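You operate a simulated robot arm through the tools that you are given. There is no shell and no other tool.

You are at the controls of a simulated robot arm. One attempt, no reset.

TASK
Top up the tube, then push two rings into the green-banded sleeve.
Fine: the three small rings from the tray go in the tube; move the sliding plate to FILL and leave it there; one ring a push.

It is judged by the outcome, as a careful person would: the job done as asked, and still so three seconds after it is handed in. It fails if anything else is knocked over, pushed out of place, dropped, spilled or broken.

THE ROBOT
A 7-joint arm with a two-finger parallel gripper, fixed in place. Base frame: the origin is on the floor under the middle of its stand, x ahead of it, y to its left, z up. Readings come in mm, degrees, newtons and seconds.
With the tool pointing down near the work surface it reaches from about 420 to 900 mm from the base axis. Its first joint turns from -143.0 to 143.0 degrees. Payload 3 kg.
The TCP is the grasp point between the finger pads, 30 mm short of the fingertips. In the tool frame z runs along the fingers and y along their closing line. Largest opening 94 mm; finger width 28, thickness 10; the body of the gripper, 50 by 96 mm, starts 55 mm behind the TCP.
Orientation is told as [roll, pitch, yaw] about the base's x, y, z axes, in that order, counted from this pose: with the fingers straight down and closing along the base's y, the tool's x points along the base's -x, its y along +y and its z along -z.

THE INTERFACE
- The arm moves only by the tool arm_command. Its argument "rows" is a list of rows, each a list of 3 entries, a list of its own where there are three numbers: the finger opening in mm, from 0 to 94, then the shift along the tool's x, y, z in mm, then the turn, a rotation vector about the tool's x, y, z in degrees. In form: [[claw, [tx, ty, tz], [ax, ay, az]], ...]. A call has 1 to 20 rows; each row is the pose to reach, as a shift and turn from the pose commanded when the call began, along the tool's axes at that moment. Each row takes 0.2 s and may step no farther than 50 mm and 8.6 degrees from the row before; otherwise, or with a gripper value out of range, the whole call is refused. A pose out of reach is approached as far as the arm can. The call stops where the force on the tool passes 90 N (or 10 N more than at its start, if that is more) or the arm is blocked; 0.2 s more then pass. Each finger travels about 72 mm/s and halts on what it meets, pressing with about 27 N; the grip force reading is that of the motor and also rises with nothing between the fingers. The clock runs only during rows and for 0.2 s after the last one: add rows that repeat a pose to give the fingers time. It gives the time, the measured TCP pose, the force on the tool (base axes), the opening and the grip force at its end, in the units of the frame above (readings bear some noise), with the torque about the TCP (base axes, N m) and any sound that the robot's microphone picked up.
- Cameras (640 x 400 px; columns grow to the right, rows downward): "scene" is fixed at [48.9, 499.4, 1585.8]; the picture's right is [-0.47, -0.88, 0.00], its down [-0.54, 0.29, -0.79] and it looks along [0.70, -0.37, -0.61] (base axes); focal length 362 px, centre (320, 200). "wrist" rides on the gripper at [76, 14, -103] in the tool frame; the picture's right is [-0.18, 0.98, 0.00], its down [-0.75, -0.14, -0.64] and it looks along [-0.63, -0.12, 0.77] (tool axes); focal length 243 px, centre (320, 200). There is no depth. A picture from a camera that has moved, and an enlarged one, comes with that camera's place and axes in the base frame and with its lens.
- capture(camera): a new picture of that camera. No time passes.
- inspect(camera, box): a new picture of the part [left, top, right, bottom] of that camera's present view, enlarged. No time passes.
- finish_job(): hands the job in; it is judged then, once.

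Places have to be worked out from the pictures, the camera data and where the tool is seen. Open the gripper and draw the arm clear of the work before you hand the job in, unless the task says otherwise.

The tools are called after "Emit:" as a command line: name --argument value ..., lists and objects as JSON in quotes. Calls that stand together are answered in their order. arm_command: Moves the arm, as the interface text tells. Its arguments: {"type":"object","properties":{"rows":{"type":"array"}},"required":["rows"]} The other tools are called the same way: capture (camera) takes a picture; inspect (camera, box) takes an enlarged picture of a part of a camera's view; finish_job () hands the job in.

At the start:

```text
clock: 0.0
ee_pos: [440.3, -93.8, 1306.3]
tcp_rot: [0.0, 0.1, 0.0]
wrist_force: [-0.2, -0.1, 0.2]
moment: [-0.02, 0.01, 0.04]
grip_width: 94.2
gripper_force: 0.0
```

scene: 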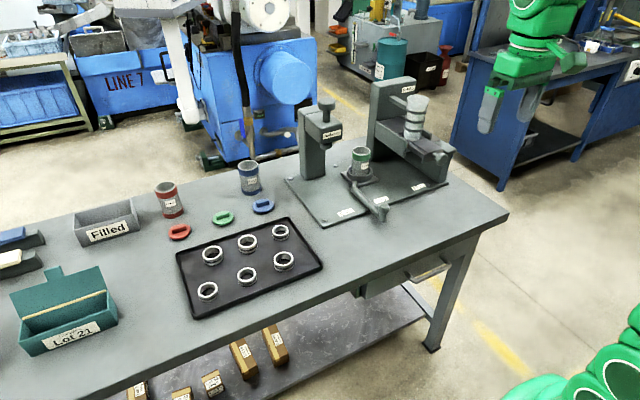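
wrist: 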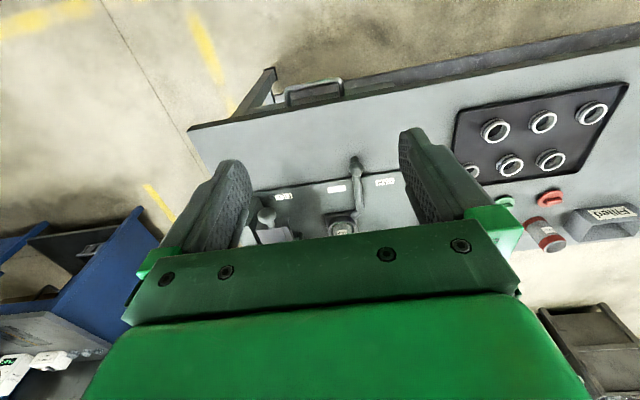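

I'll begin by looking closely at the bench and the fixture before moving anything.

Emit:
inspect --camera "scene" --box '[280, 70, 460, 240]'

Emit:
inspect --camera "scene" --box '[150, 150, 340, 320]'

Emit:
inspect --camera "scene" --box '[340, 70, 460, 150]'

Emit:
inspect --camera "scene" --box '[330, 140, 450, 230]'

Emit:
inspect --camera "wrist" --box '[220, 130, 440, 250]'

```text
2.35 times, centred on (370, 155) of scene
camera zoom: at [48.9, 499.4, 1585.8], right [-0.47, -0.88, 0.0], down [-0.54, 0.29, -0.79], along [0.7, -0.37, -0.61], focal length 851 px, centre (202, 306)
```

zoom: 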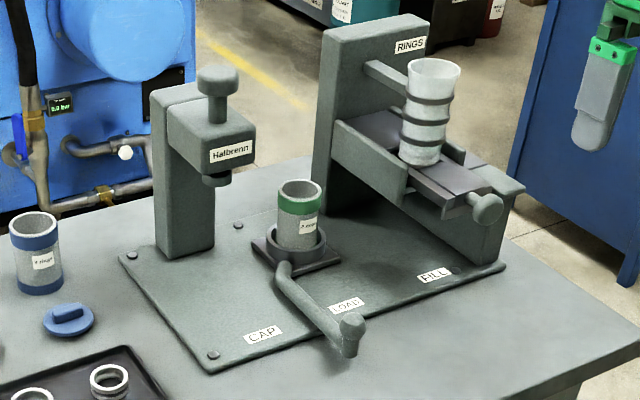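

```text
2.35 times, centred on (245, 235) of scene
camera zoom: at [48.9, 499.4, 1585.8], right [-0.47, -0.88, 0.0], down [-0.54, 0.29, -0.79], along [0.7, -0.37, -0.61], focal length 851 px, centre (496, 118)
```

zoom: 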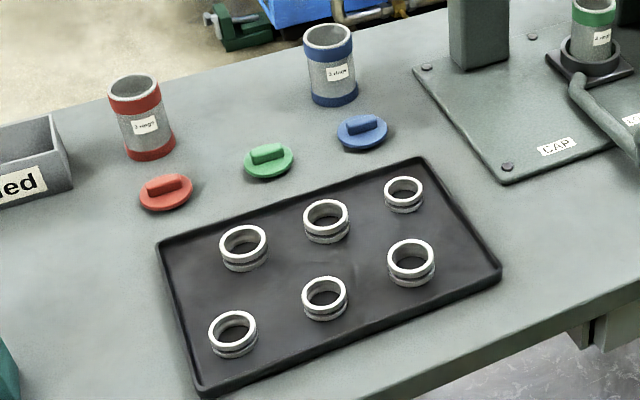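

```text
5.00 times, centred on (400, 110) of scene
camera zoom: at [48.9, 499.4, 1585.8], right [-0.47, -0.88, 0.0], down [-0.54, 0.29, -0.79], along [0.7, -0.37, -0.61], focal length 1809 px, centre (-80, 650)
```

zoom: 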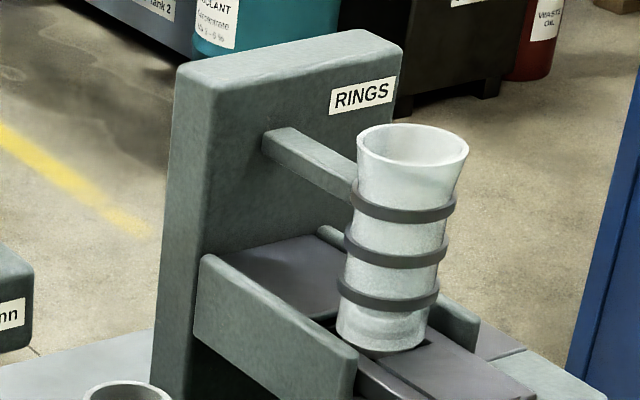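

```text
4.44 times, centred on (390, 185) of scene
camera zoom: at [48.9, 499.4, 1585.8], right [-0.47, -0.88, 0.0], down [-0.54, 0.29, -0.79], along [0.7, -0.37, -0.61], focal length 1608 px, centre (9, 267)
```

zoom: 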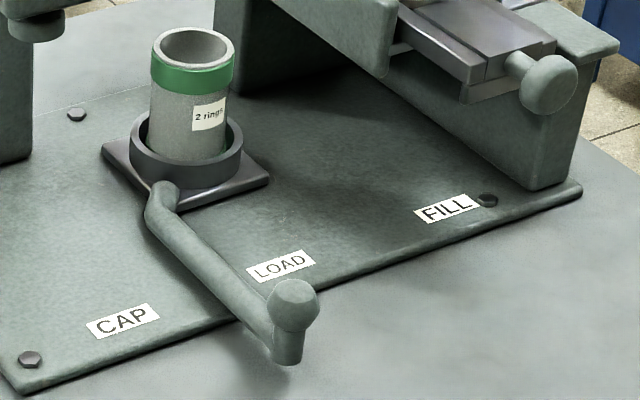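

```text
2.91 times, centred on (330, 190) of wrist
camera zoom: at [363.6, -81.1, 1409.9], right [0.18, 0.98, 0.0], down [0.75, -0.14, 0.64], along [0.63, -0.12, -0.77], focal length 706 px, centre (291, 229)
```

zoom: 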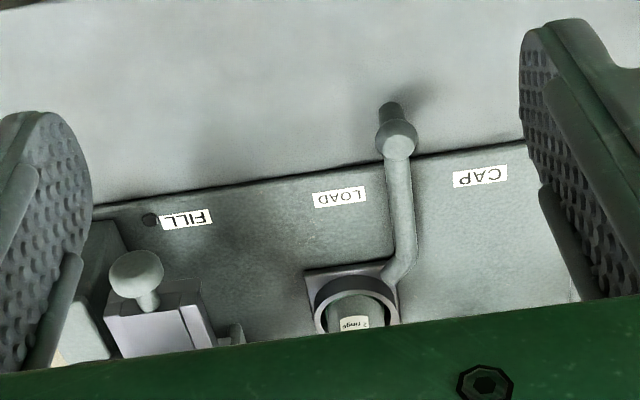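

The scene is readable: the plate with the green sleeve sits at LOAD, and the tube is over the FILL side. I'll zoom in on the tray to sort small rings from big ones.

Emit:
inspect --camera "scene" --box '[190, 215, 270, 265]'

Emit:
inspect --camera "scene" --box '[230, 215, 310, 265]'

Emit:
inspect --camera "scene" --box '[190, 255, 270, 305]'

Emit:
inspect --camera "scene" --box '[230, 245, 310, 295]'

Emit:
inspect --camera "scene" --box '[380, 110, 460, 160]'

```text
8.00 times, centred on (230, 240) of scene
camera zoom: at [48.9, 499.4, 1585.8], right [-0.47, -0.88, 0.0], down [-0.54, 0.29, -0.79], along [0.7, -0.37, -0.61], focal length 2894 px, centre (1040, -120)
```

zoom: 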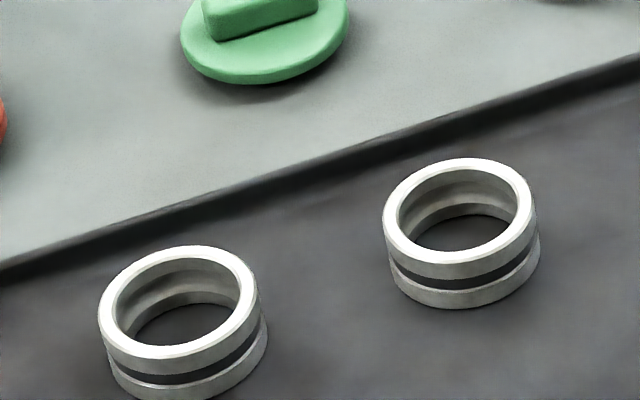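

```text
8.00 times, centred on (270, 240) of scene
camera zoom: at [48.9, 499.4, 1585.8], right [-0.47, -0.88, 0.0], down [-0.54, 0.29, -0.79], along [0.7, -0.37, -0.61], focal length 2894 px, centre (720, -120)
```

zoom: 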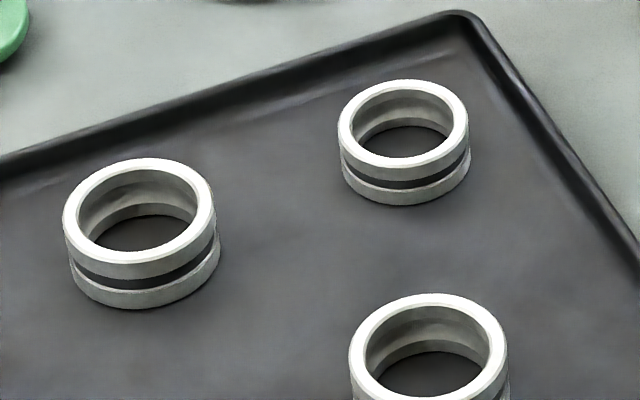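

```text
8.00 times, centred on (230, 280) of scene
camera zoom: at [48.9, 499.4, 1585.8], right [-0.47, -0.88, 0.0], down [-0.54, 0.29, -0.79], along [0.7, -0.37, -0.61], focal length 2894 px, centre (1040, -440)
```

zoom: 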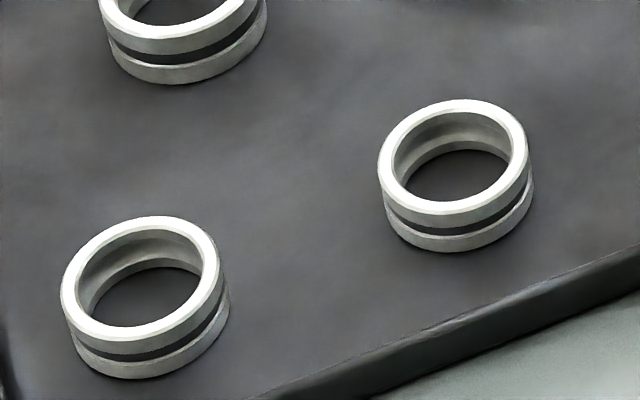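

```text
8.00 times, centred on (270, 270) of scene
camera zoom: at [48.9, 499.4, 1585.8], right [-0.47, -0.88, 0.0], down [-0.54, 0.29, -0.79], along [0.7, -0.37, -0.61], focal length 2894 px, centre (720, -360)
```

zoom: 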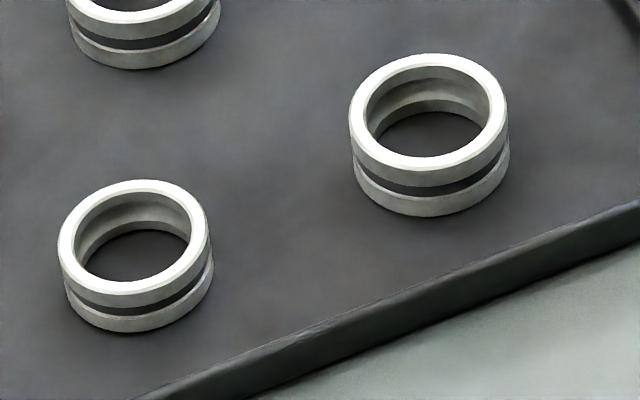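

```text
8.00 times, centred on (420, 135) of scene
camera zoom: at [48.9, 499.4, 1585.8], right [-0.47, -0.88, 0.0], down [-0.54, 0.29, -0.79], along [0.7, -0.37, -0.61], focal length 2894 px, centre (-480, 720)
```

zoom: 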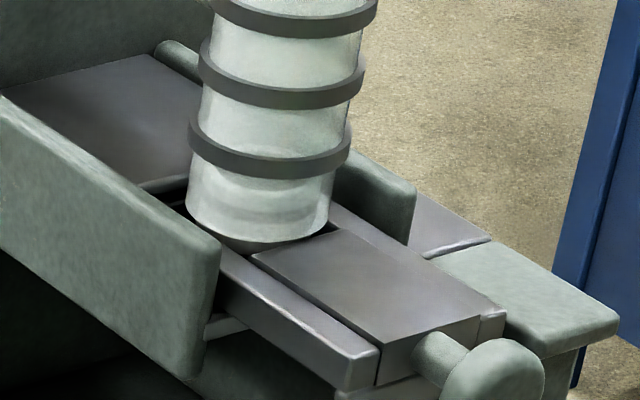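

Comparing apparent ring widths with distance gives two groups. The small ones (~47 mm) should be back-right, front-left and front-middle, and the other three are ~52 mm. I'll move the wrist camera above the tray to check that and get better positions.

Emit:
arm_command --rows '[[94, [-18.5, 38.7, 13.3], [0, 0, 0]], [94, [-37, 77.3, 26.5], [0, 0, 0]], [94, [-55.5, 116, 39.8], [0, 0, 0]], [94, [-74, 154.7, 53], [0, 0, 0]], [94, [-92.5, 193.3, 66.3], [0, 0, 0]], [94, [-111, 232, 79.5], [0, 0, 0]], [94, [-129.5, 270.7, 92.8], [0, 0, 0]], [94, [-148, 309.3, 106], [0, 0, 0]], [94, [-166.5, 348, 119.3], [0, 0, 0]], [94, [-185, 386.7, 132.5], [0, 0, 0]], [94, [-203.5, 425.3, 145.8], [0, 0, 0]], [94, [-222, 464, 159], [0, 0, 0]], [94, [-222, 464, 159], [0, 0, 0]]]'

Emit:
capture --camera "wrist"

Emit:
capture --camera "scene"

```text
clock: 2.8
ee_pos: [658.2, 369.5, 1149.6]
tcp_rot: [-0.1, 0.0, 0.0]
wrist_force: [0.6, 0.3, -1.1]
moment: [-0.01, 0.0, 0.03]
grip_width: 94.1
gripper_force: 0.1
```

```text
taken
camera wrist: at [583.6, 383.8, 1251.5], right [0.18, 0.98, 0.0], down [0.75, -0.14, 0.64], along [0.63, -0.12, -0.77], focal length 243 px, centre (320, 200)
```

wrist: 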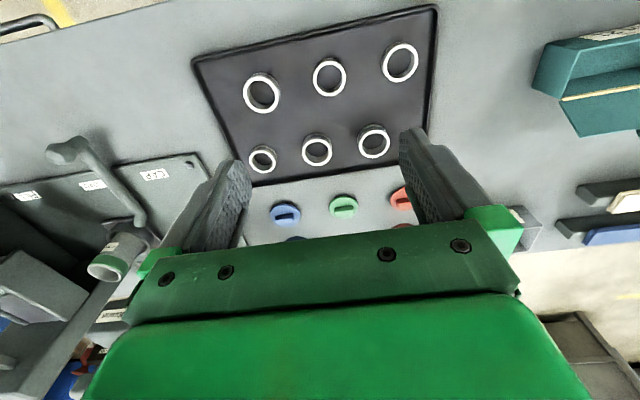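

```text
taken
```

scene: 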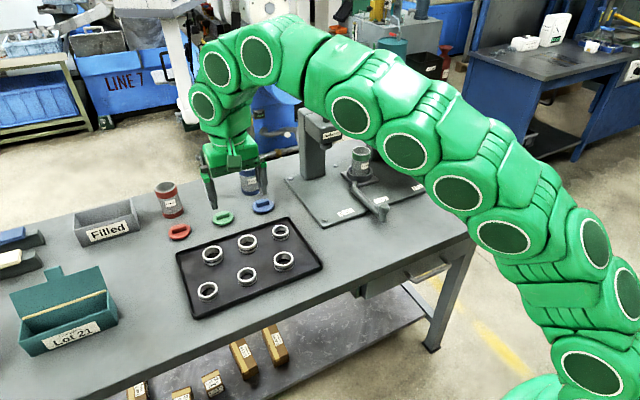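

The wrist now sees all six rings; I'll zoom in on them for measurement.

Emit:
inspect --camera "wrist" --box '[230, 20, 350, 95]'

Emit:
inspect --camera "wrist" --box '[320, 20, 440, 95]'

Emit:
inspect --camera "wrist" --box '[230, 110, 350, 185]'

Emit:
inspect --camera "wrist" --box '[300, 110, 420, 185]'

Emit:
inspect --camera "wrist" --box '[0, 120, 240, 270]'

```text
5.33 times, centred on (290, 58) of wrist
camera zoom: at [583.6, 383.8, 1251.5], right [0.18, 0.98, 0.0], down [0.75, -0.14, 0.64], along [0.63, -0.12, -0.77], focal length 1294 px, centre (480, 960)
```

zoom: 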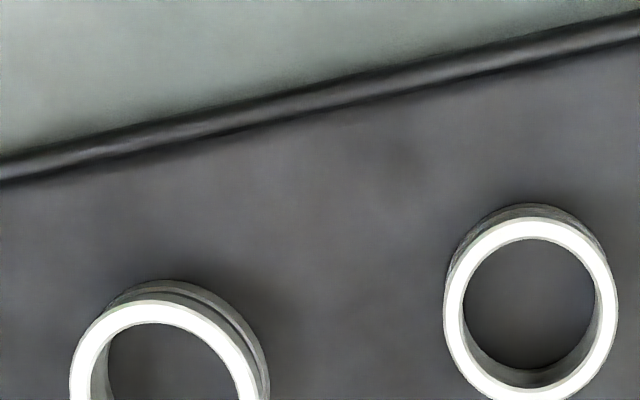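

```text
5.33 times, centred on (380, 58) of wrist
camera zoom: at [583.6, 383.8, 1251.5], right [0.18, 0.98, 0.0], down [0.75, -0.14, 0.64], along [0.63, -0.12, -0.77], focal length 1294 px, centre (0, 960)
```

zoom: 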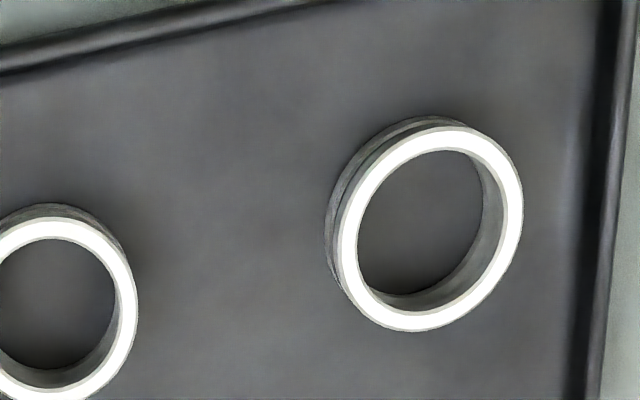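

```text
5.33 times, centred on (290, 148) of wrist
camera zoom: at [583.6, 383.8, 1251.5], right [0.18, 0.98, 0.0], down [0.75, -0.14, 0.64], along [0.63, -0.12, -0.77], focal length 1294 px, centre (480, 480)
```

zoom: 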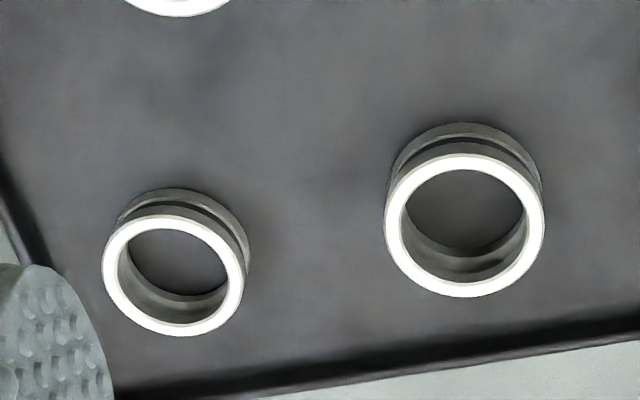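

```text
5.33 times, centred on (360, 148) of wrist
camera zoom: at [583.6, 383.8, 1251.5], right [0.18, 0.98, 0.0], down [0.75, -0.14, 0.64], along [0.63, -0.12, -0.77], focal length 1294 px, centre (107, 480)
```

zoom: 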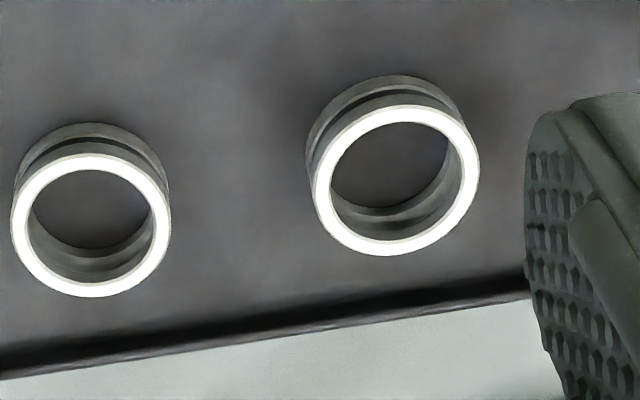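

```text
2.67 times, centred on (120, 195) of wrist
camera zoom: at [583.6, 383.8, 1251.5], right [0.18, 0.98, 0.0], down [0.75, -0.14, 0.64], along [0.63, -0.12, -0.77], focal length 647 px, centre (853, 213)
```

zoom: 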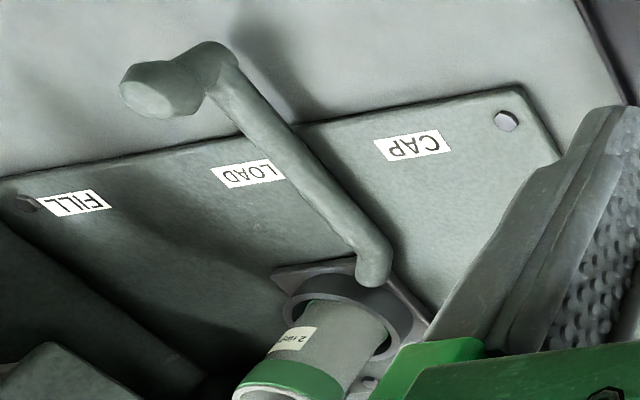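

Wrist and scene views agree. Small rings (~47 mm) are at about (783, 242), (670, 380) and (670, 479), and their tops are near z≈881. Before picking any, I'll rise and go look down on the tube and pusher.

Emit:
arm_command --rows '[[94, [-8, -42.9, -12.9], [0, 0, 0]], [94, [-16, -85.7, -25.7], [0, 0, 0]], [94, [-24, -128.6, -38.6], [0, 0, 0]], [94, [-32, -171.4, -51.4], [0, 0, 0]], [94, [-40, -214.3, -64.3], [0, 0, 0]], [94, [-48, -257.1, -77.1], [0, 0, 0]], [94, [-56, -300, -90], [0, 0, 0]], [94, [-64, -342.9, -102.9], [0, 0, 0]], [94, [-72, -385.7, -115.7], [0, 0, 0]], [94, [-80, -428.6, -128.6], [0, 0, 0]], [94, [-88, -471.4, -141.4], [0, 0, 0]], [94, [-96, -514.3, -154.3], [0, 0, 0]], [94, [-104, -557.1, -167.1], [0, 0, 0]], [94, [-112, -600, -180], [0, 0, 0]], [94, [-112, -600, -180], [0, 0, 0]]]'

Emit:
capture --camera "wrist"

Emit:
inspect --camera "wrist" --box '[220, 80, 412, 200]'

Emit:
capture --camera "scene"

```text
clock: 6.0
ee_pos: [689.2, -191.4, 1252.2]
tcp_rot: [0.0, -0.1, 0.0]
wrist_force: [0.1, -0.1, 0.6]
moment: [0.01, -0.02, -0.01]
grip_width: 94.0
gripper_force: 0.1
out of reach, approached as far as the arm can: row 8, 9, 10, 11, 12, 13, 14, 15
```

```text
taken
camera wrist: at [613.3, -177.8, 1354.7], right [0.18, 0.98, 0.0], down [0.75, -0.14, 0.64], along [0.63, -0.12, -0.77], focal length 243 px, centre (320, 200)
```

wrist: 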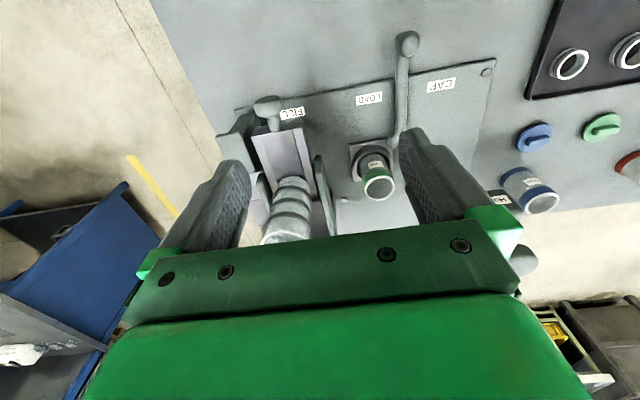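

```text
3.33 times, centred on (316, 140) of wrist
camera zoom: at [613.3, -177.8, 1354.7], right [0.18, 0.98, 0.0], down [0.75, -0.14, 0.64], along [0.63, -0.12, -0.77], focal length 809 px, centre (333, 400)
```

zoom: 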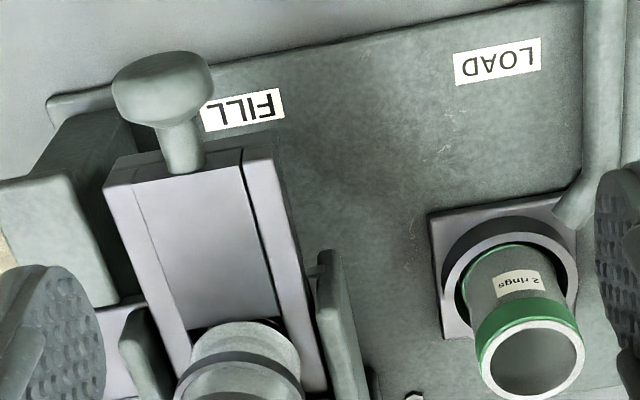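

```text
taken
```

scene: 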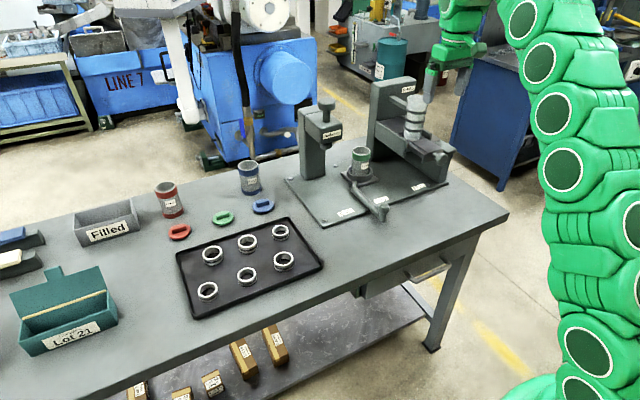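

At this height the arm stopped short at radius ~715 mm. The tube is at about (850, -267) with its top near z≈1150, so it needs a forward-tilted tool. I'll make a small downward move first to see which pose the shifts are counted from.

Emit:
arm_command --rows '[[94, [0, 0, 30], [0, 0, 0]], [94, [0, 0, 60], [0, 0, 0]], [94, [0, 0, 60], [0, 0, 0]]]'

```text
clock: 6.8
ee_pos: [688.9, -193.4, 1191.0]
tcp_rot: [0.0, 0.1, -0.1]
wrist_force: [0.0, 0.2, 0.2]
moment: [-0.04, 0.04, -0.01]
grip_width: 94.2
gripper_force: 0.1
```

Shifts are counted from the pose actually reached, good. Now I'll tilt the tool 35° forward near the tube to test reach and get a closer look at the tube's mouth.

Emit:
arm_command --rows '[[94, [-14, -15, -8], [0, -7, 0]], [94, [-28, -30, -16], [0, -14, 0]], [94, [-42, -45, -24], [0, -21, 0]], [94, [-56, -60, -32], [0, -28, 0]], [94, [-71, -74, -39], [0, -35, 0]], [94, [-71, -74, -39], [0, -35, 0]]]'

Emit:
capture --camera "wrist"

Emit:
capture --camera "scene"

```text
clock: 8.2
ee_pos: [763.7, -269.3, 1227.8]
tcp_rot: [0.0, -35.0, -0.1]
wrist_force: [-0.1, 0.3, 0.6]
moment: [0.0, 0.01, 0.03]
grip_width: 94.1
gripper_force: 0.0
```

```text
taken
camera wrist: at [642.6, -255.0, 1268.5], right [0.15, 0.98, 0.11], down [0.25, -0.14, 0.96], along [0.96, -0.12, -0.27], focal length 243 px, centre (320, 200)
```

wrist: 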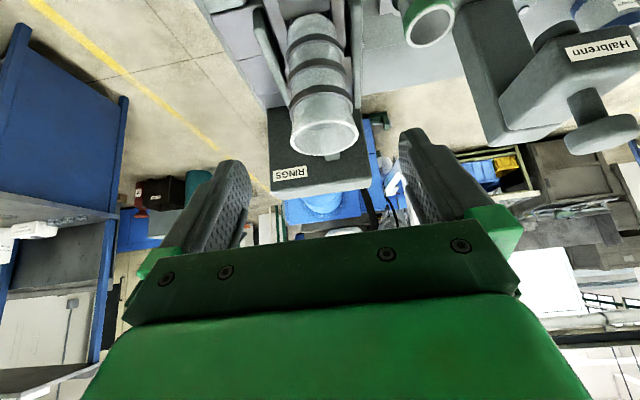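

```text
taken
```

scene: 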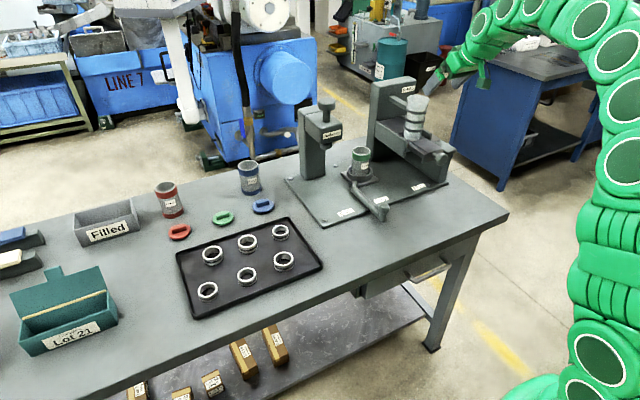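

The 35° tilt works here. I'll zoom in on the tube mouth and what's under it.

Emit:
inspect --camera "wrist" --box '[260, 80, 388, 160]'

Emit:
inspect --camera "wrist" --box '[240, 0, 400, 100]'

Emit:
inspect --camera "scene" --box '[360, 60, 456, 120]'

```text
5.00 times, centred on (324, 120) of wrist
camera zoom: at [642.6, -255.0, 1268.5], right [0.15, 0.98, 0.11], down [0.25, -0.14, 0.96], along [0.96, -0.12, -0.27], focal length 1213 px, centre (300, 600)
```

zoom: 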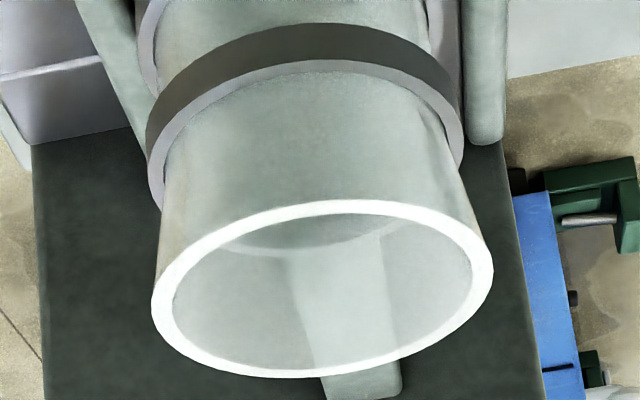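

```text
4.00 times, centred on (320, 50) of wrist
camera zoom: at [642.6, -255.0, 1268.5], right [0.15, 0.98, 0.11], down [0.25, -0.14, 0.96], along [0.96, -0.12, -0.27], focal length 970 px, centre (320, 800)
```

zoom: 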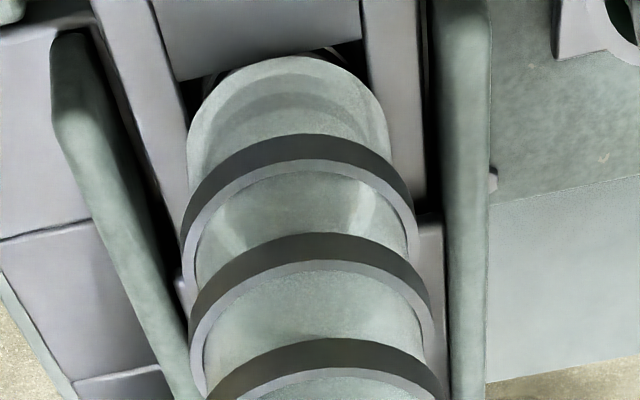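

```text
6.67 times, centred on (408, 90) of scene
camera zoom: at [48.9, 499.4, 1585.8], right [-0.47, -0.88, 0.0], down [-0.54, 0.29, -0.79], along [0.7, -0.37, -0.61], focal length 2412 px, centre (-267, 933)
```

zoom: 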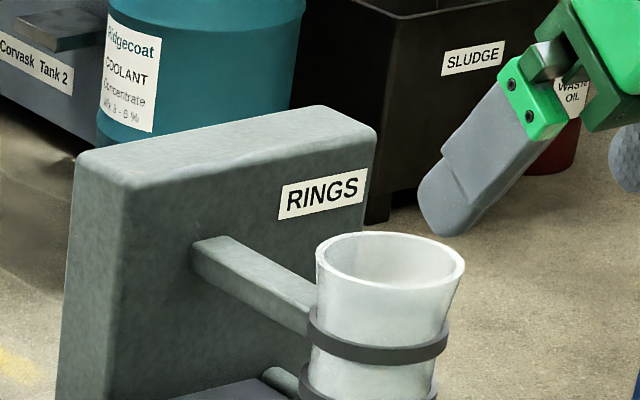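

The mouth triangulates to about (853, -269, 1150), with an inner width of ~58 mm, so the ~47 mm rings have room. I'll test that the tilted tool can reach the release position just above the mouth while the gripper is open and empty.

Emit:
arm_command --rows '[[94, [-16.6, 0, 23], [0, 0, 0]], [94, [-33.2, 0, 46], [0, 0, 0]], [94, [-49.8, 0, 68.9], [0, 0, 0]], [94, [-49.8, 0, 68.9], [0, 0, 0]]]'

Emit:
capture --camera "wrist"

Emit:
inspect --camera "scene" --box '[360, 60, 456, 120]'

```text
clock: 9.2
ee_pos: [843.9, -270.1, 1201.3]
tcp_rot: [0.0, -35.1, 0.0]
wrist_force: [0.5, -0.8, -0.4]
moment: [0.01, 0.0, 0.01]
grip_width: 93.9
gripper_force: 0.1
```

```text
taken
camera wrist: at [723.1, -256.5, 1241.5], right [0.15, 0.98, 0.11], down [0.25, -0.14, 0.96], along [0.96, -0.12, -0.27], focal length 243 px, centre (320, 200)
```

wrist: 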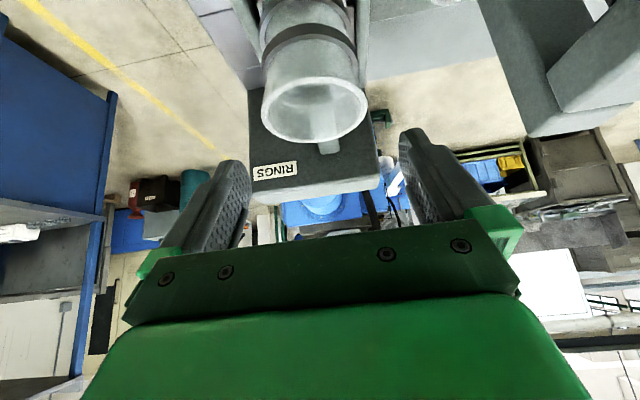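

```text
6.67 times, centred on (408, 90) of scene
camera zoom: at [48.9, 499.4, 1585.8], right [-0.47, -0.88, 0.0], down [-0.54, 0.29, -0.79], along [0.7, -0.37, -0.61], focal length 2412 px, centre (-267, 933)
```

zoom: 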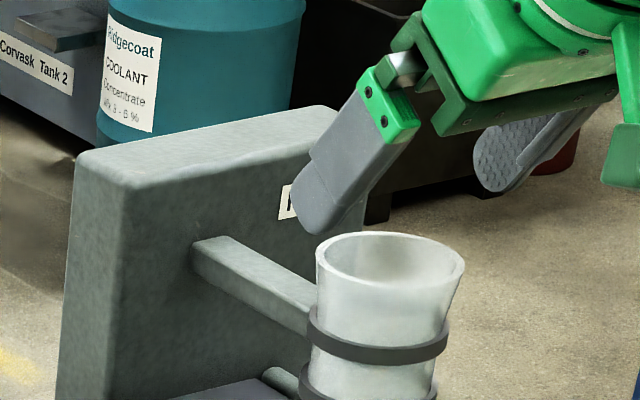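

Reachable with the 35° tilt. One closer look from here will refine the mouth centre and show whether rings are already in the tube.

Emit:
inspect --camera "wrist" --box '[250, 50, 378, 150]'

Emit:
inspect --camera "wrist" --box '[230, 0, 390, 90]'

```text
4.00 times, centred on (314, 100) of wrist
camera zoom: at [723.1, -256.5, 1241.5], right [0.15, 0.98, 0.11], down [0.25, -0.14, 0.96], along [0.96, -0.12, -0.27], focal length 970 px, centre (344, 600)
```

zoom: 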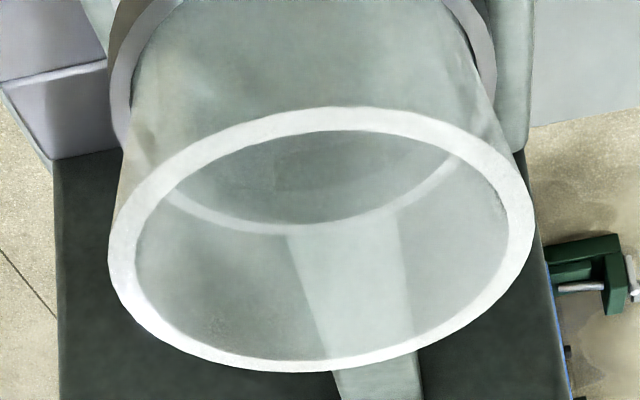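

```text
4.00 times, centred on (310, 45) of wrist
camera zoom: at [723.1, -256.5, 1241.5], right [0.15, 0.98, 0.11], down [0.25, -0.14, 0.96], along [0.96, -0.12, -0.27], focal length 970 px, centre (360, 820)
```

zoom: 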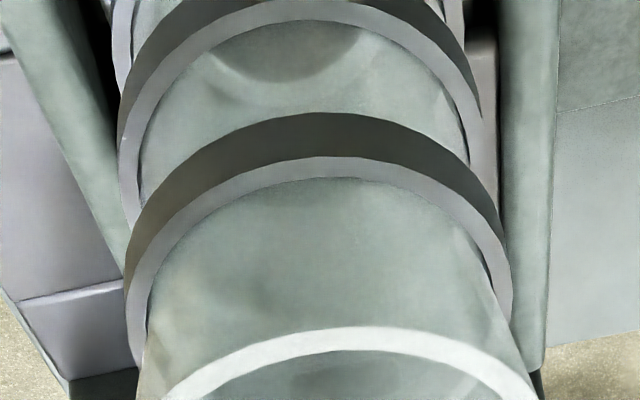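

The mouth centre fits best at (855, -270, 1150). Keeping the 35° tilt so a gripped ring stays level, I'll back away from the tube, travel over to the tray and stop above the back-right small ring.

Emit:
arm_command --rows '[[94, [22.8, 23.3, -27.8], [0, 0, 0]], [94, [45.7, 46.7, -55.7], [0, 0, 0]], [94, [68.5, 70, -83.5], [0, 0, 0]], [94, [78.8, 114.2, -68.8], [0, 0, 0]], [94, [89.2, 158.4, -54], [0, 0, 0]], [94, [99.5, 202.6, -39.3], [0, 0, 0]], [94, [109.9, 246.8, -24.5], [0, 0, 0]], [94, [120.2, 291, -9.8], [0, 0, 0]], [94, [130.5, 335.2, 5], [0, 0, 0]], [94, [140.9, 379.4, 19.8], [0, 0, 0]], [94, [151.2, 423.6, 34.5], [0, 0, 0]], [80, [161.6, 467.8, 49.3], [0, 0, 0]], [70, [171.9, 512, 64], [0, 0, 0]], [70, [171.9, 512, 64], [0, 0, 0]]]'

Emit:
capture --camera "wrist"

Emit:
capture --camera "scene"

```text
clock: 12.2
ee_pos: [740.2, 242.5, 1047.2]
tcp_rot: [0.0, -35.1, 0.0]
wrist_force: [0.6, 0.9, 0.2]
moment: [0.01, -0.03, 0.02]
grip_width: 70.0
gripper_force: 0.0
```

```text
taken
camera wrist: at [618.3, 256.8, 1089.3], right [0.15, 0.98, 0.11], down [0.25, -0.14, 0.96], along [0.96, -0.12, -0.27], focal length 243 px, centre (320, 200)
```

wrist: 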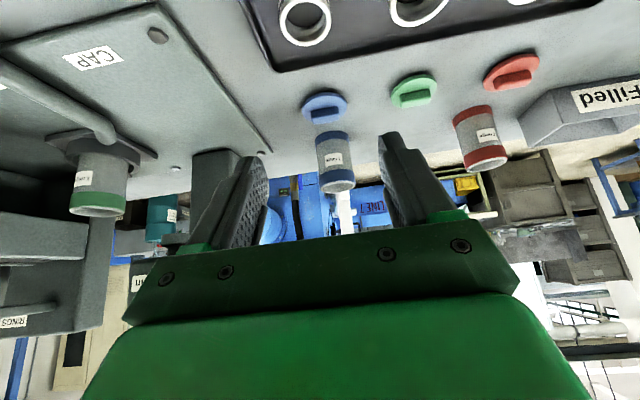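

```text
taken
```

scene: 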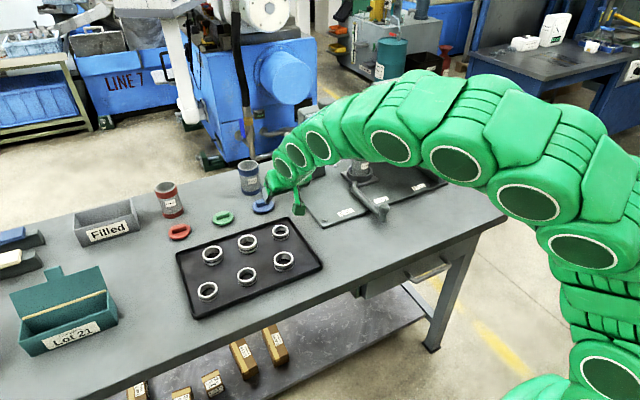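

The ring projects to about (782, 241), matching my estimate. I'll descend to just above it, fingers open 70 mm.

Emit:
arm_command --rows '[[70, [14.1, -0.3, 39.8], [0, 0, 0]], [70, [28.2, -0.6, 79.5], [0, 0, 0]], [70, [42.3, -1, 119.3], [0, 0, 0]], [70, [42.3, -1, 119.3], [0, 0, 0]]]'

Emit:
inspect --camera "scene" --box '[230, 190, 326, 250]'

Emit:
capture --camera "wrist"

```text
clock: 13.2
ee_pos: [773.8, 241.2, 927.8]
tcp_rot: [0.0, -34.9, 0.0]
wrist_force: [0.6, 0.0, 0.7]
moment: [0.01, -0.02, -0.04]
grip_width: 70.1
gripper_force: 0.0
```

```text
6.67 times, centred on (278, 220) of scene
camera zoom: at [48.9, 499.4, 1585.8], right [-0.47, -0.88, 0.0], down [-0.54, 0.29, -0.79], along [0.7, -0.37, -0.61], focal length 2412 px, centre (600, 67)
```

zoom: 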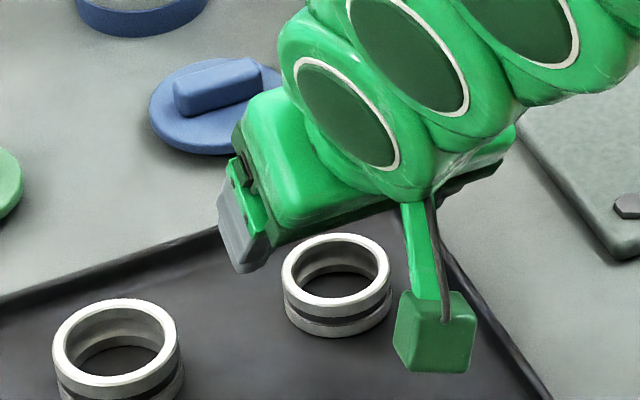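

```text
taken
camera wrist: at [652.4, 255.1, 967.8], right [0.15, 0.98, 0.11], down [0.25, -0.14, 0.96], along [0.96, -0.12, -0.27], focal length 243 px, centre (320, 200)
```

wrist: 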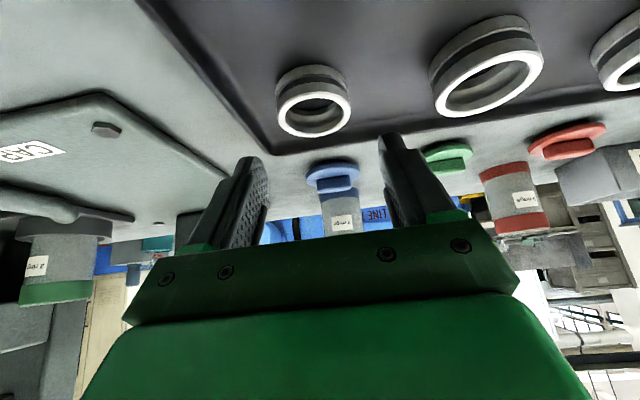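

The ring sits centred between the fingers at about (780, 241). I'll lower the last ~30 mm and check force and view before closing.

Emit:
arm_command --rows '[[70, [6.4, 0, 8.1], [0, 0, 0]], [70, [12.8, 0, 16.1], [0, 0, 0]], [70, [19.2, 0, 24.2], [0, 0, 0]], [70, [19.2, 0, 24.2], [0, 0, 0]]]'

Emit:
capture --camera "wrist"

Emit:
inspect --camera "scene" --box '[230, 190, 326, 250]'

```text
clock: 14.2
ee_pos: [771.5, 241.0, 895.9]
tcp_rot: [-0.1, -34.9, 0.1]
wrist_force: [0.1, -0.3, 0.0]
moment: [0.0, 0.03, 0.01]
grip_width: 69.8
gripper_force: 0.0
```

```text
taken
camera wrist: at [650.2, 254.9, 937.2], right [0.15, 0.98, 0.11], down [0.25, -0.14, 0.96], along [0.96, -0.12, -0.27], focal length 243 px, centre (320, 200)
```

wrist: 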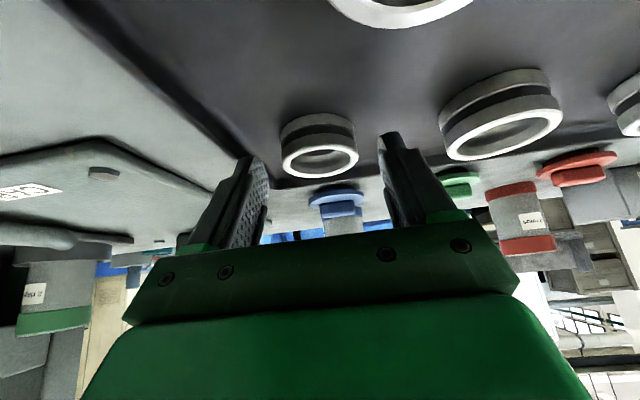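

```text
6.67 times, centred on (278, 220) of scene
camera zoom: at [48.9, 499.4, 1585.8], right [-0.47, -0.88, 0.0], down [-0.54, 0.29, -0.79], along [0.7, -0.37, -0.61], focal length 2412 px, centre (600, 67)
```

zoom: 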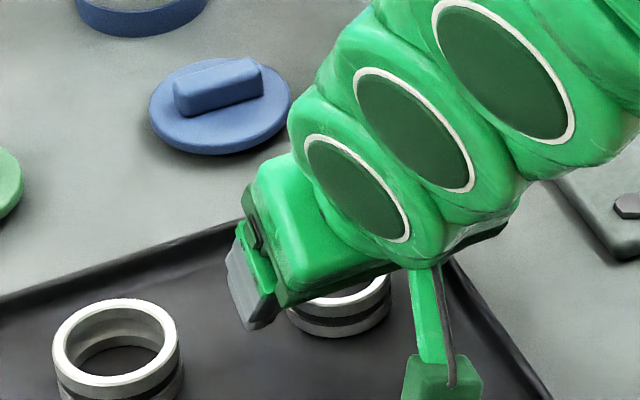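

No contact so far and the ring lies between the pads. Closing gently to grip it and reading the width.

Emit:
arm_command --rows '[[58, [0, 0, 0], [0, 0, 0]], [46, [0, 0, 0], [0, 0, 0]], [40, [0, 0, 0], [0, 0, 0]], [40, [0, 0, 0], [0, 0, 0]], [40, [0, 0, 0], [0, 0, 0]]]'

Emit:
capture --camera "wrist"

Emit:
inspect --camera "scene" --box '[230, 190, 326, 250]'

```text
clock: 15.4
ee_pos: [771.1, 241.0, 895.5]
tcp_rot: [0.0, -35.0, 0.0]
wrist_force: [-0.4, 1.1, 0.2]
moment: [0.0, 0.05, 0.02]
grip_width: 45.5
gripper_force: 27.7
```

```text
taken
camera wrist: at [650.2, 255.0, 937.2], right [0.15, 0.98, 0.11], down [0.25, -0.14, 0.96], along [0.96, -0.12, -0.27], focal length 243 px, centre (320, 200)
```

wrist: 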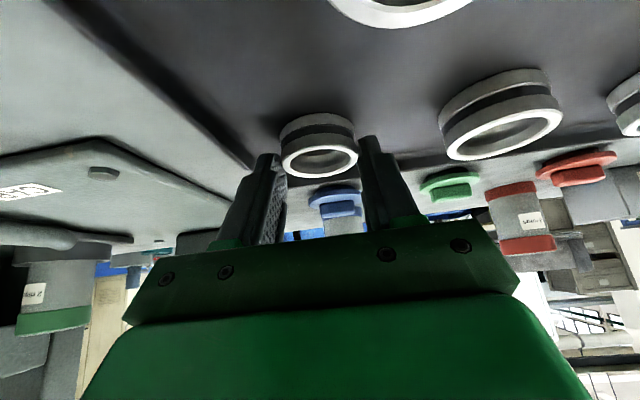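

```text
6.67 times, centred on (278, 220) of scene
camera zoom: at [48.9, 499.4, 1585.8], right [-0.47, -0.88, 0.0], down [-0.54, 0.29, -0.79], along [0.7, -0.37, -0.61], focal length 2412 px, centre (600, 67)
```

zoom: 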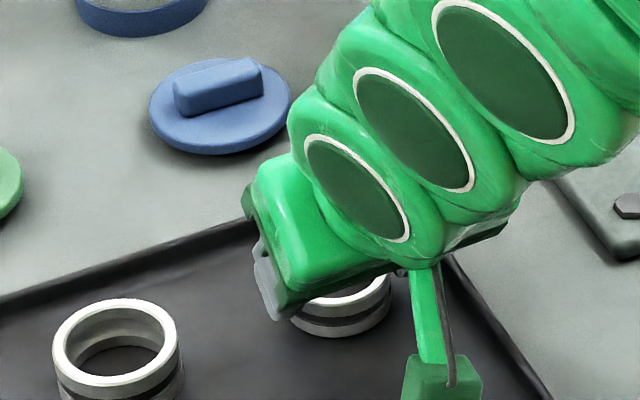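

Gripped at 45.5 mm, which confirms a small ring. Lifting a little to see whether it stays level in the fingers.

Emit:
arm_command --rows '[[40, [-5.7, 0, -8.2], [0, 0, 0]], [40, [-11.5, 0, -16.4], [0, 0, 0]], [40, [-23, 0, -32.8], [0, 0, 0]], [40, [-40.2, 0, -57.3], [0, 0, 0]], [40, [-40.2, 0, -57.3], [0, 0, 0]]]'

Emit:
capture --camera "wrist"

Emit:
inspect --camera "scene" --box '[230, 170, 326, 230]'

```text
clock: 16.6
ee_pos: [773.7, 241.3, 967.1]
tcp_rot: [-0.1, -35.0, 0.0]
wrist_force: [-0.1, -1.3, -0.4]
moment: [0.04, -0.02, 0.03]
grip_width: 45.9
gripper_force: 26.9
```

```text
taken
camera wrist: at [653.3, 255.2, 1008.4], right [0.15, 0.98, 0.11], down [0.25, -0.14, 0.96], along [0.96, -0.12, -0.27], focal length 243 px, centre (320, 200)
```

wrist: 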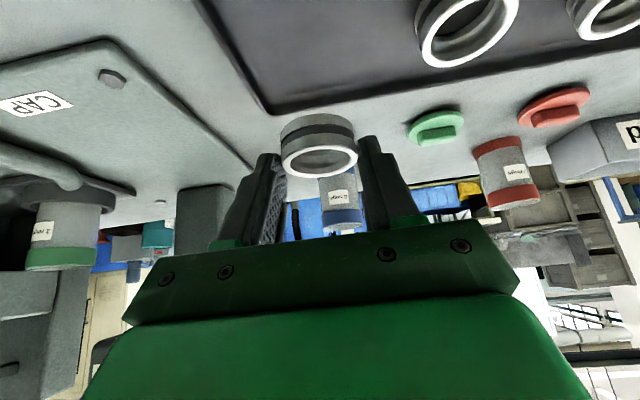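

```text
6.67 times, centred on (278, 200) of scene
camera zoom: at [48.9, 499.4, 1585.8], right [-0.47, -0.88, 0.0], down [-0.54, 0.29, -0.79], along [0.7, -0.37, -0.61], focal length 2412 px, centre (600, 200)
```

zoom: 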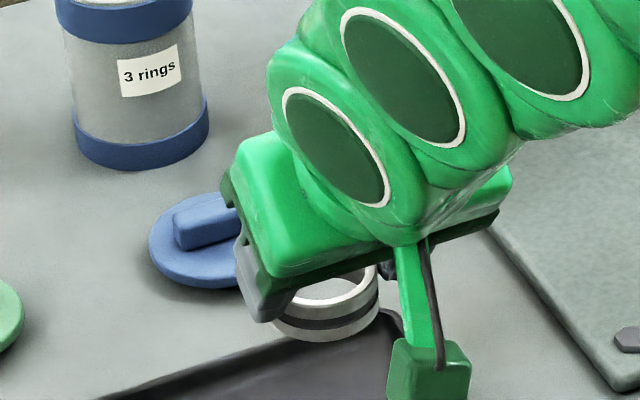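

The ring lifted level with the grip unchanged. I'll zoom in to measure where exactly it sits relative to the tool.

Emit:
inspect --camera "wrist" --box '[256, 100, 384, 180]'

```text
5.00 times, centred on (320, 140) of wrist
camera zoom: at [653.3, 255.2, 1008.4], right [0.15, 0.98, 0.11], down [0.25, -0.14, 0.96], along [0.96, -0.12, -0.27], focal length 1213 px, centre (320, 500)
```

zoom: 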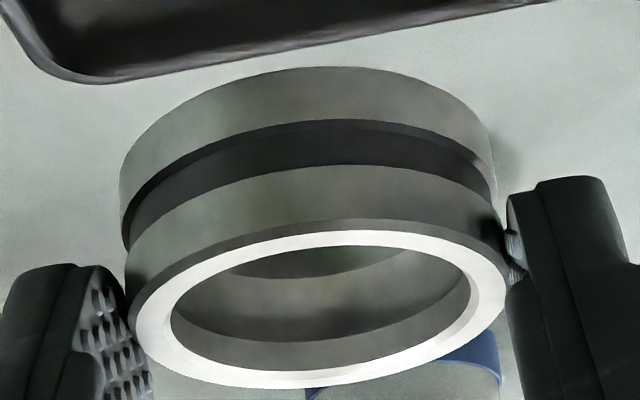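

From the zoom the ring's centre is ~12.5 mm ahead of the TCP, and its top is ~18.5 mm below the TCP. I'll carry it up and round (keeping clear of the press) and stop just above the tube mouth.

Emit:
arm_command --rows '[[40, [-12.9, 0.4, -47.8], [0, 0, 0]], [40, [-25.7, 0.7, -95.5], [0, 0, 0]], [40, [-35.5, -43.5, -109.4], [0, 0, 0]], [40, [-45.2, -87.7, -123.3], [0, 0, 0]], [40, [-55, -131.9, -137.3], [0, 0, 0]], [40, [-64.7, -176.1, -151.2], [0, 0, 0]], [40, [-74.5, -220.3, -165.1], [0, 0, 0]], [40, [-84.3, -264.5, -179], [0, 0, 0]], [40, [-94, -308.7, -193], [0, 0, 0]], [40, [-103.8, -352.9, -206.9], [0, 0, 0]], [40, [-113.5, -397.1, -220.8], [0, 0, 0]], [40, [-123.3, -441.3, -234.7], [0, 0, 0]], [40, [-147.9, -476.3, -217.5], [0, 0, 0]], [40, [-172.4, -511.3, -200.3], [0, 0, 0]], [40, [-195.8, -511.3, -159.6], [0, 0, 0]], [40, [-195.8, -511.3, -159.6], [0, 0, 0]]]'

Emit:
capture --camera "wrist"

Emit:
inspect --camera "wrist" --box '[256, 60, 384, 180]'

Emit:
inspect --camera "scene" --box '[360, 60, 456, 120]'

```text
clock: 20.0
ee_pos: [842.0, -268.8, 1211.3]
tcp_rot: [0.1, -34.9, 0.1]
wrist_force: [0.0, -0.7, -1.0]
moment: [-0.02, 0.02, -0.02]
grip_width: 45.9
gripper_force: 26.9
```

```text
taken
camera wrist: at [721.2, -255.4, 1251.7], right [0.15, 0.98, 0.11], down [0.25, -0.14, 0.96], along [0.96, -0.12, -0.27], focal length 243 px, centre (320, 200)
```

wrist: 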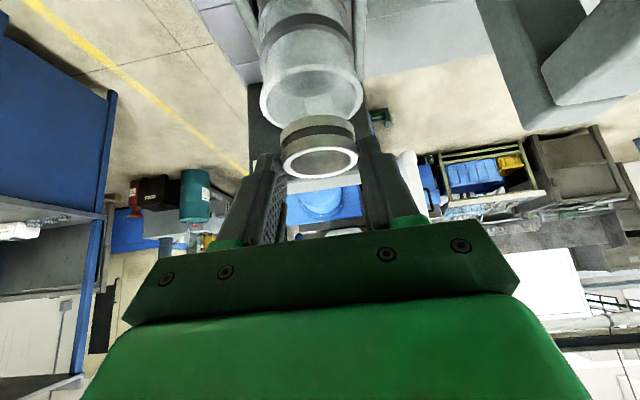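

```text
3.33 times, centred on (320, 120) of wrist
camera zoom: at [721.2, -255.4, 1251.7], right [0.15, 0.98, 0.11], down [0.25, -0.14, 0.96], along [0.96, -0.12, -0.27], focal length 809 px, centre (320, 467)
```

zoom: 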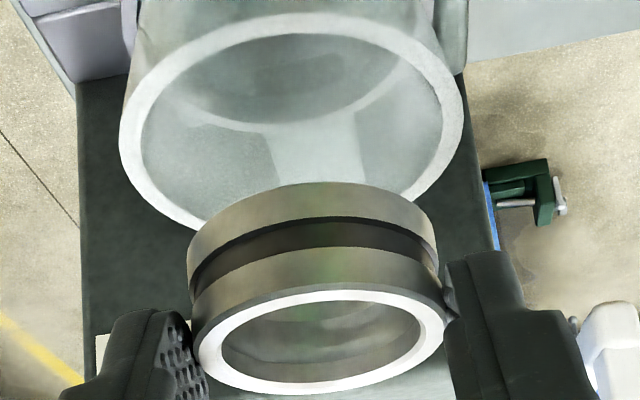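

```text
6.67 times, centred on (408, 90) of scene
camera zoom: at [48.9, 499.4, 1585.8], right [-0.47, -0.88, 0.0], down [-0.54, 0.29, -0.79], along [0.7, -0.37, -0.61], focal length 2412 px, centre (-267, 933)
```

zoom: 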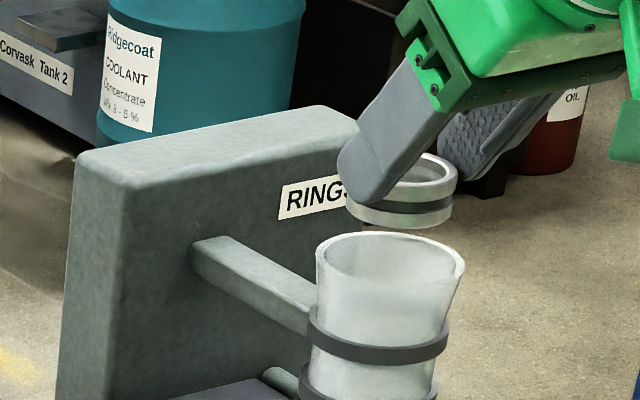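

In both views the ring is within ~2–3 mm of the mouth centre and about 22 mm above the rim. Lowering it straight down until it is just at the rim.

Emit:
arm_command --rows '[[40, [4.3, -0.3, 5.5], [0, 0, 0]], [40, [8.6, -0.7, 11.1], [0, 0, 0]], [40, [12.9, -1, 16.6], [0, 0, 0]], [40, [12.9, -1, 16.6], [0, 0, 0]]]'

Emit:
inspect --camera "wrist" --box '[256, 60, 384, 180]'

Emit:
inspect --camera "scene" --box '[380, 75, 444, 115]'

```text
clock: 21.0
ee_pos: [840.2, -270.5, 1189.7]
tcp_rot: [0.1, -35.1, 0.0]
wrist_force: [0.0, 0.2, -1.8]
moment: [0.02, -0.01, 0.03]
grip_width: 45.7
gripper_force: 27.7
```

```text
3.33 times, centred on (320, 120) of wrist
camera zoom: at [719.5, -257.2, 1230.6], right [0.15, 0.98, 0.11], down [0.25, -0.14, 0.96], along [0.96, -0.12, -0.27], focal length 809 px, centre (320, 467)
```

zoom: 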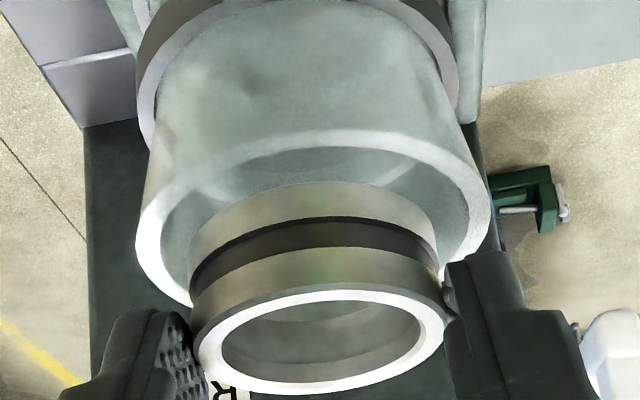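

```text
10.00 times, centred on (412, 95) of scene
camera zoom: at [48.9, 499.4, 1585.8], right [-0.47, -0.88, 0.0], down [-0.54, 0.29, -0.79], along [0.7, -0.37, -0.61], focal length 3618 px, centre (-600, 1250)
```

zoom: 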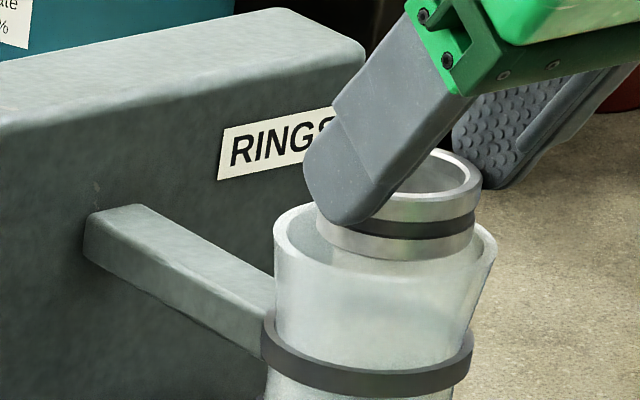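

The ring is inside the outline of the mouth with even gaps left and right, and its bottom looks a few mm above the rim. I'll lower 4 mm more with a slight +y correction, watching the force.

Emit:
arm_command --rows '[[40, [1.1, 0.5, 1.6], [0, 0, 0]], [40, [2.3, 1, 3.3], [0, 0, 0]], [40, [2.3, 1, 3.3], [0, 0, 0]]]'

Emit:
inspect --camera "wrist" --box '[256, 60, 384, 180]'

Emit:
inspect --camera "scene" --box '[380, 75, 444, 115]'

```text
clock: 21.8
ee_pos: [840.9, -269.3, 1185.4]
tcp_rot: [-0.1, -35.0, 0.0]
wrist_force: [0.2, -0.9, -1.0]
moment: [-0.04, 0.01, -0.01]
grip_width: 45.8
gripper_force: 27.1
```

```text
3.33 times, centred on (320, 120) of wrist
camera zoom: at [719.3, -256.1, 1226.6], right [0.15, 0.98, 0.11], down [0.25, -0.14, 0.96], along [0.96, -0.12, -0.27], focal length 809 px, centre (320, 467)
```

zoom: 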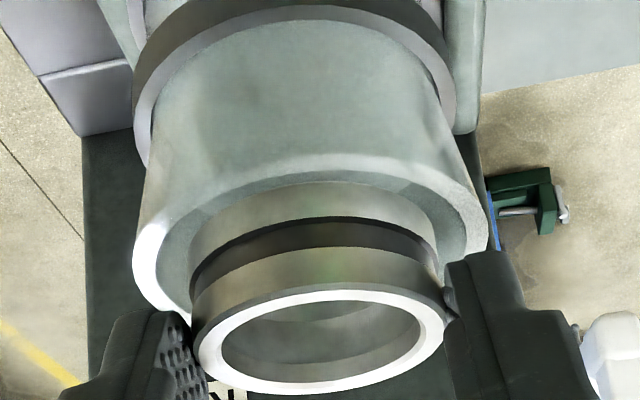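

```text
10.00 times, centred on (412, 95) of scene
camera zoom: at [48.9, 499.4, 1585.8], right [-0.47, -0.88, 0.0], down [-0.54, 0.29, -0.79], along [0.7, -0.37, -0.61], focal length 3618 px, centre (-600, 1250)
```

zoom: 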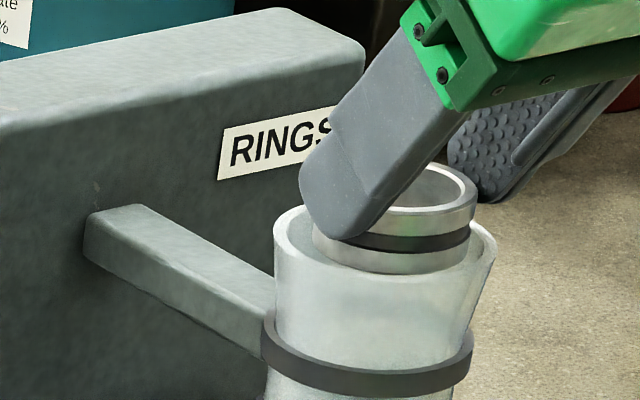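

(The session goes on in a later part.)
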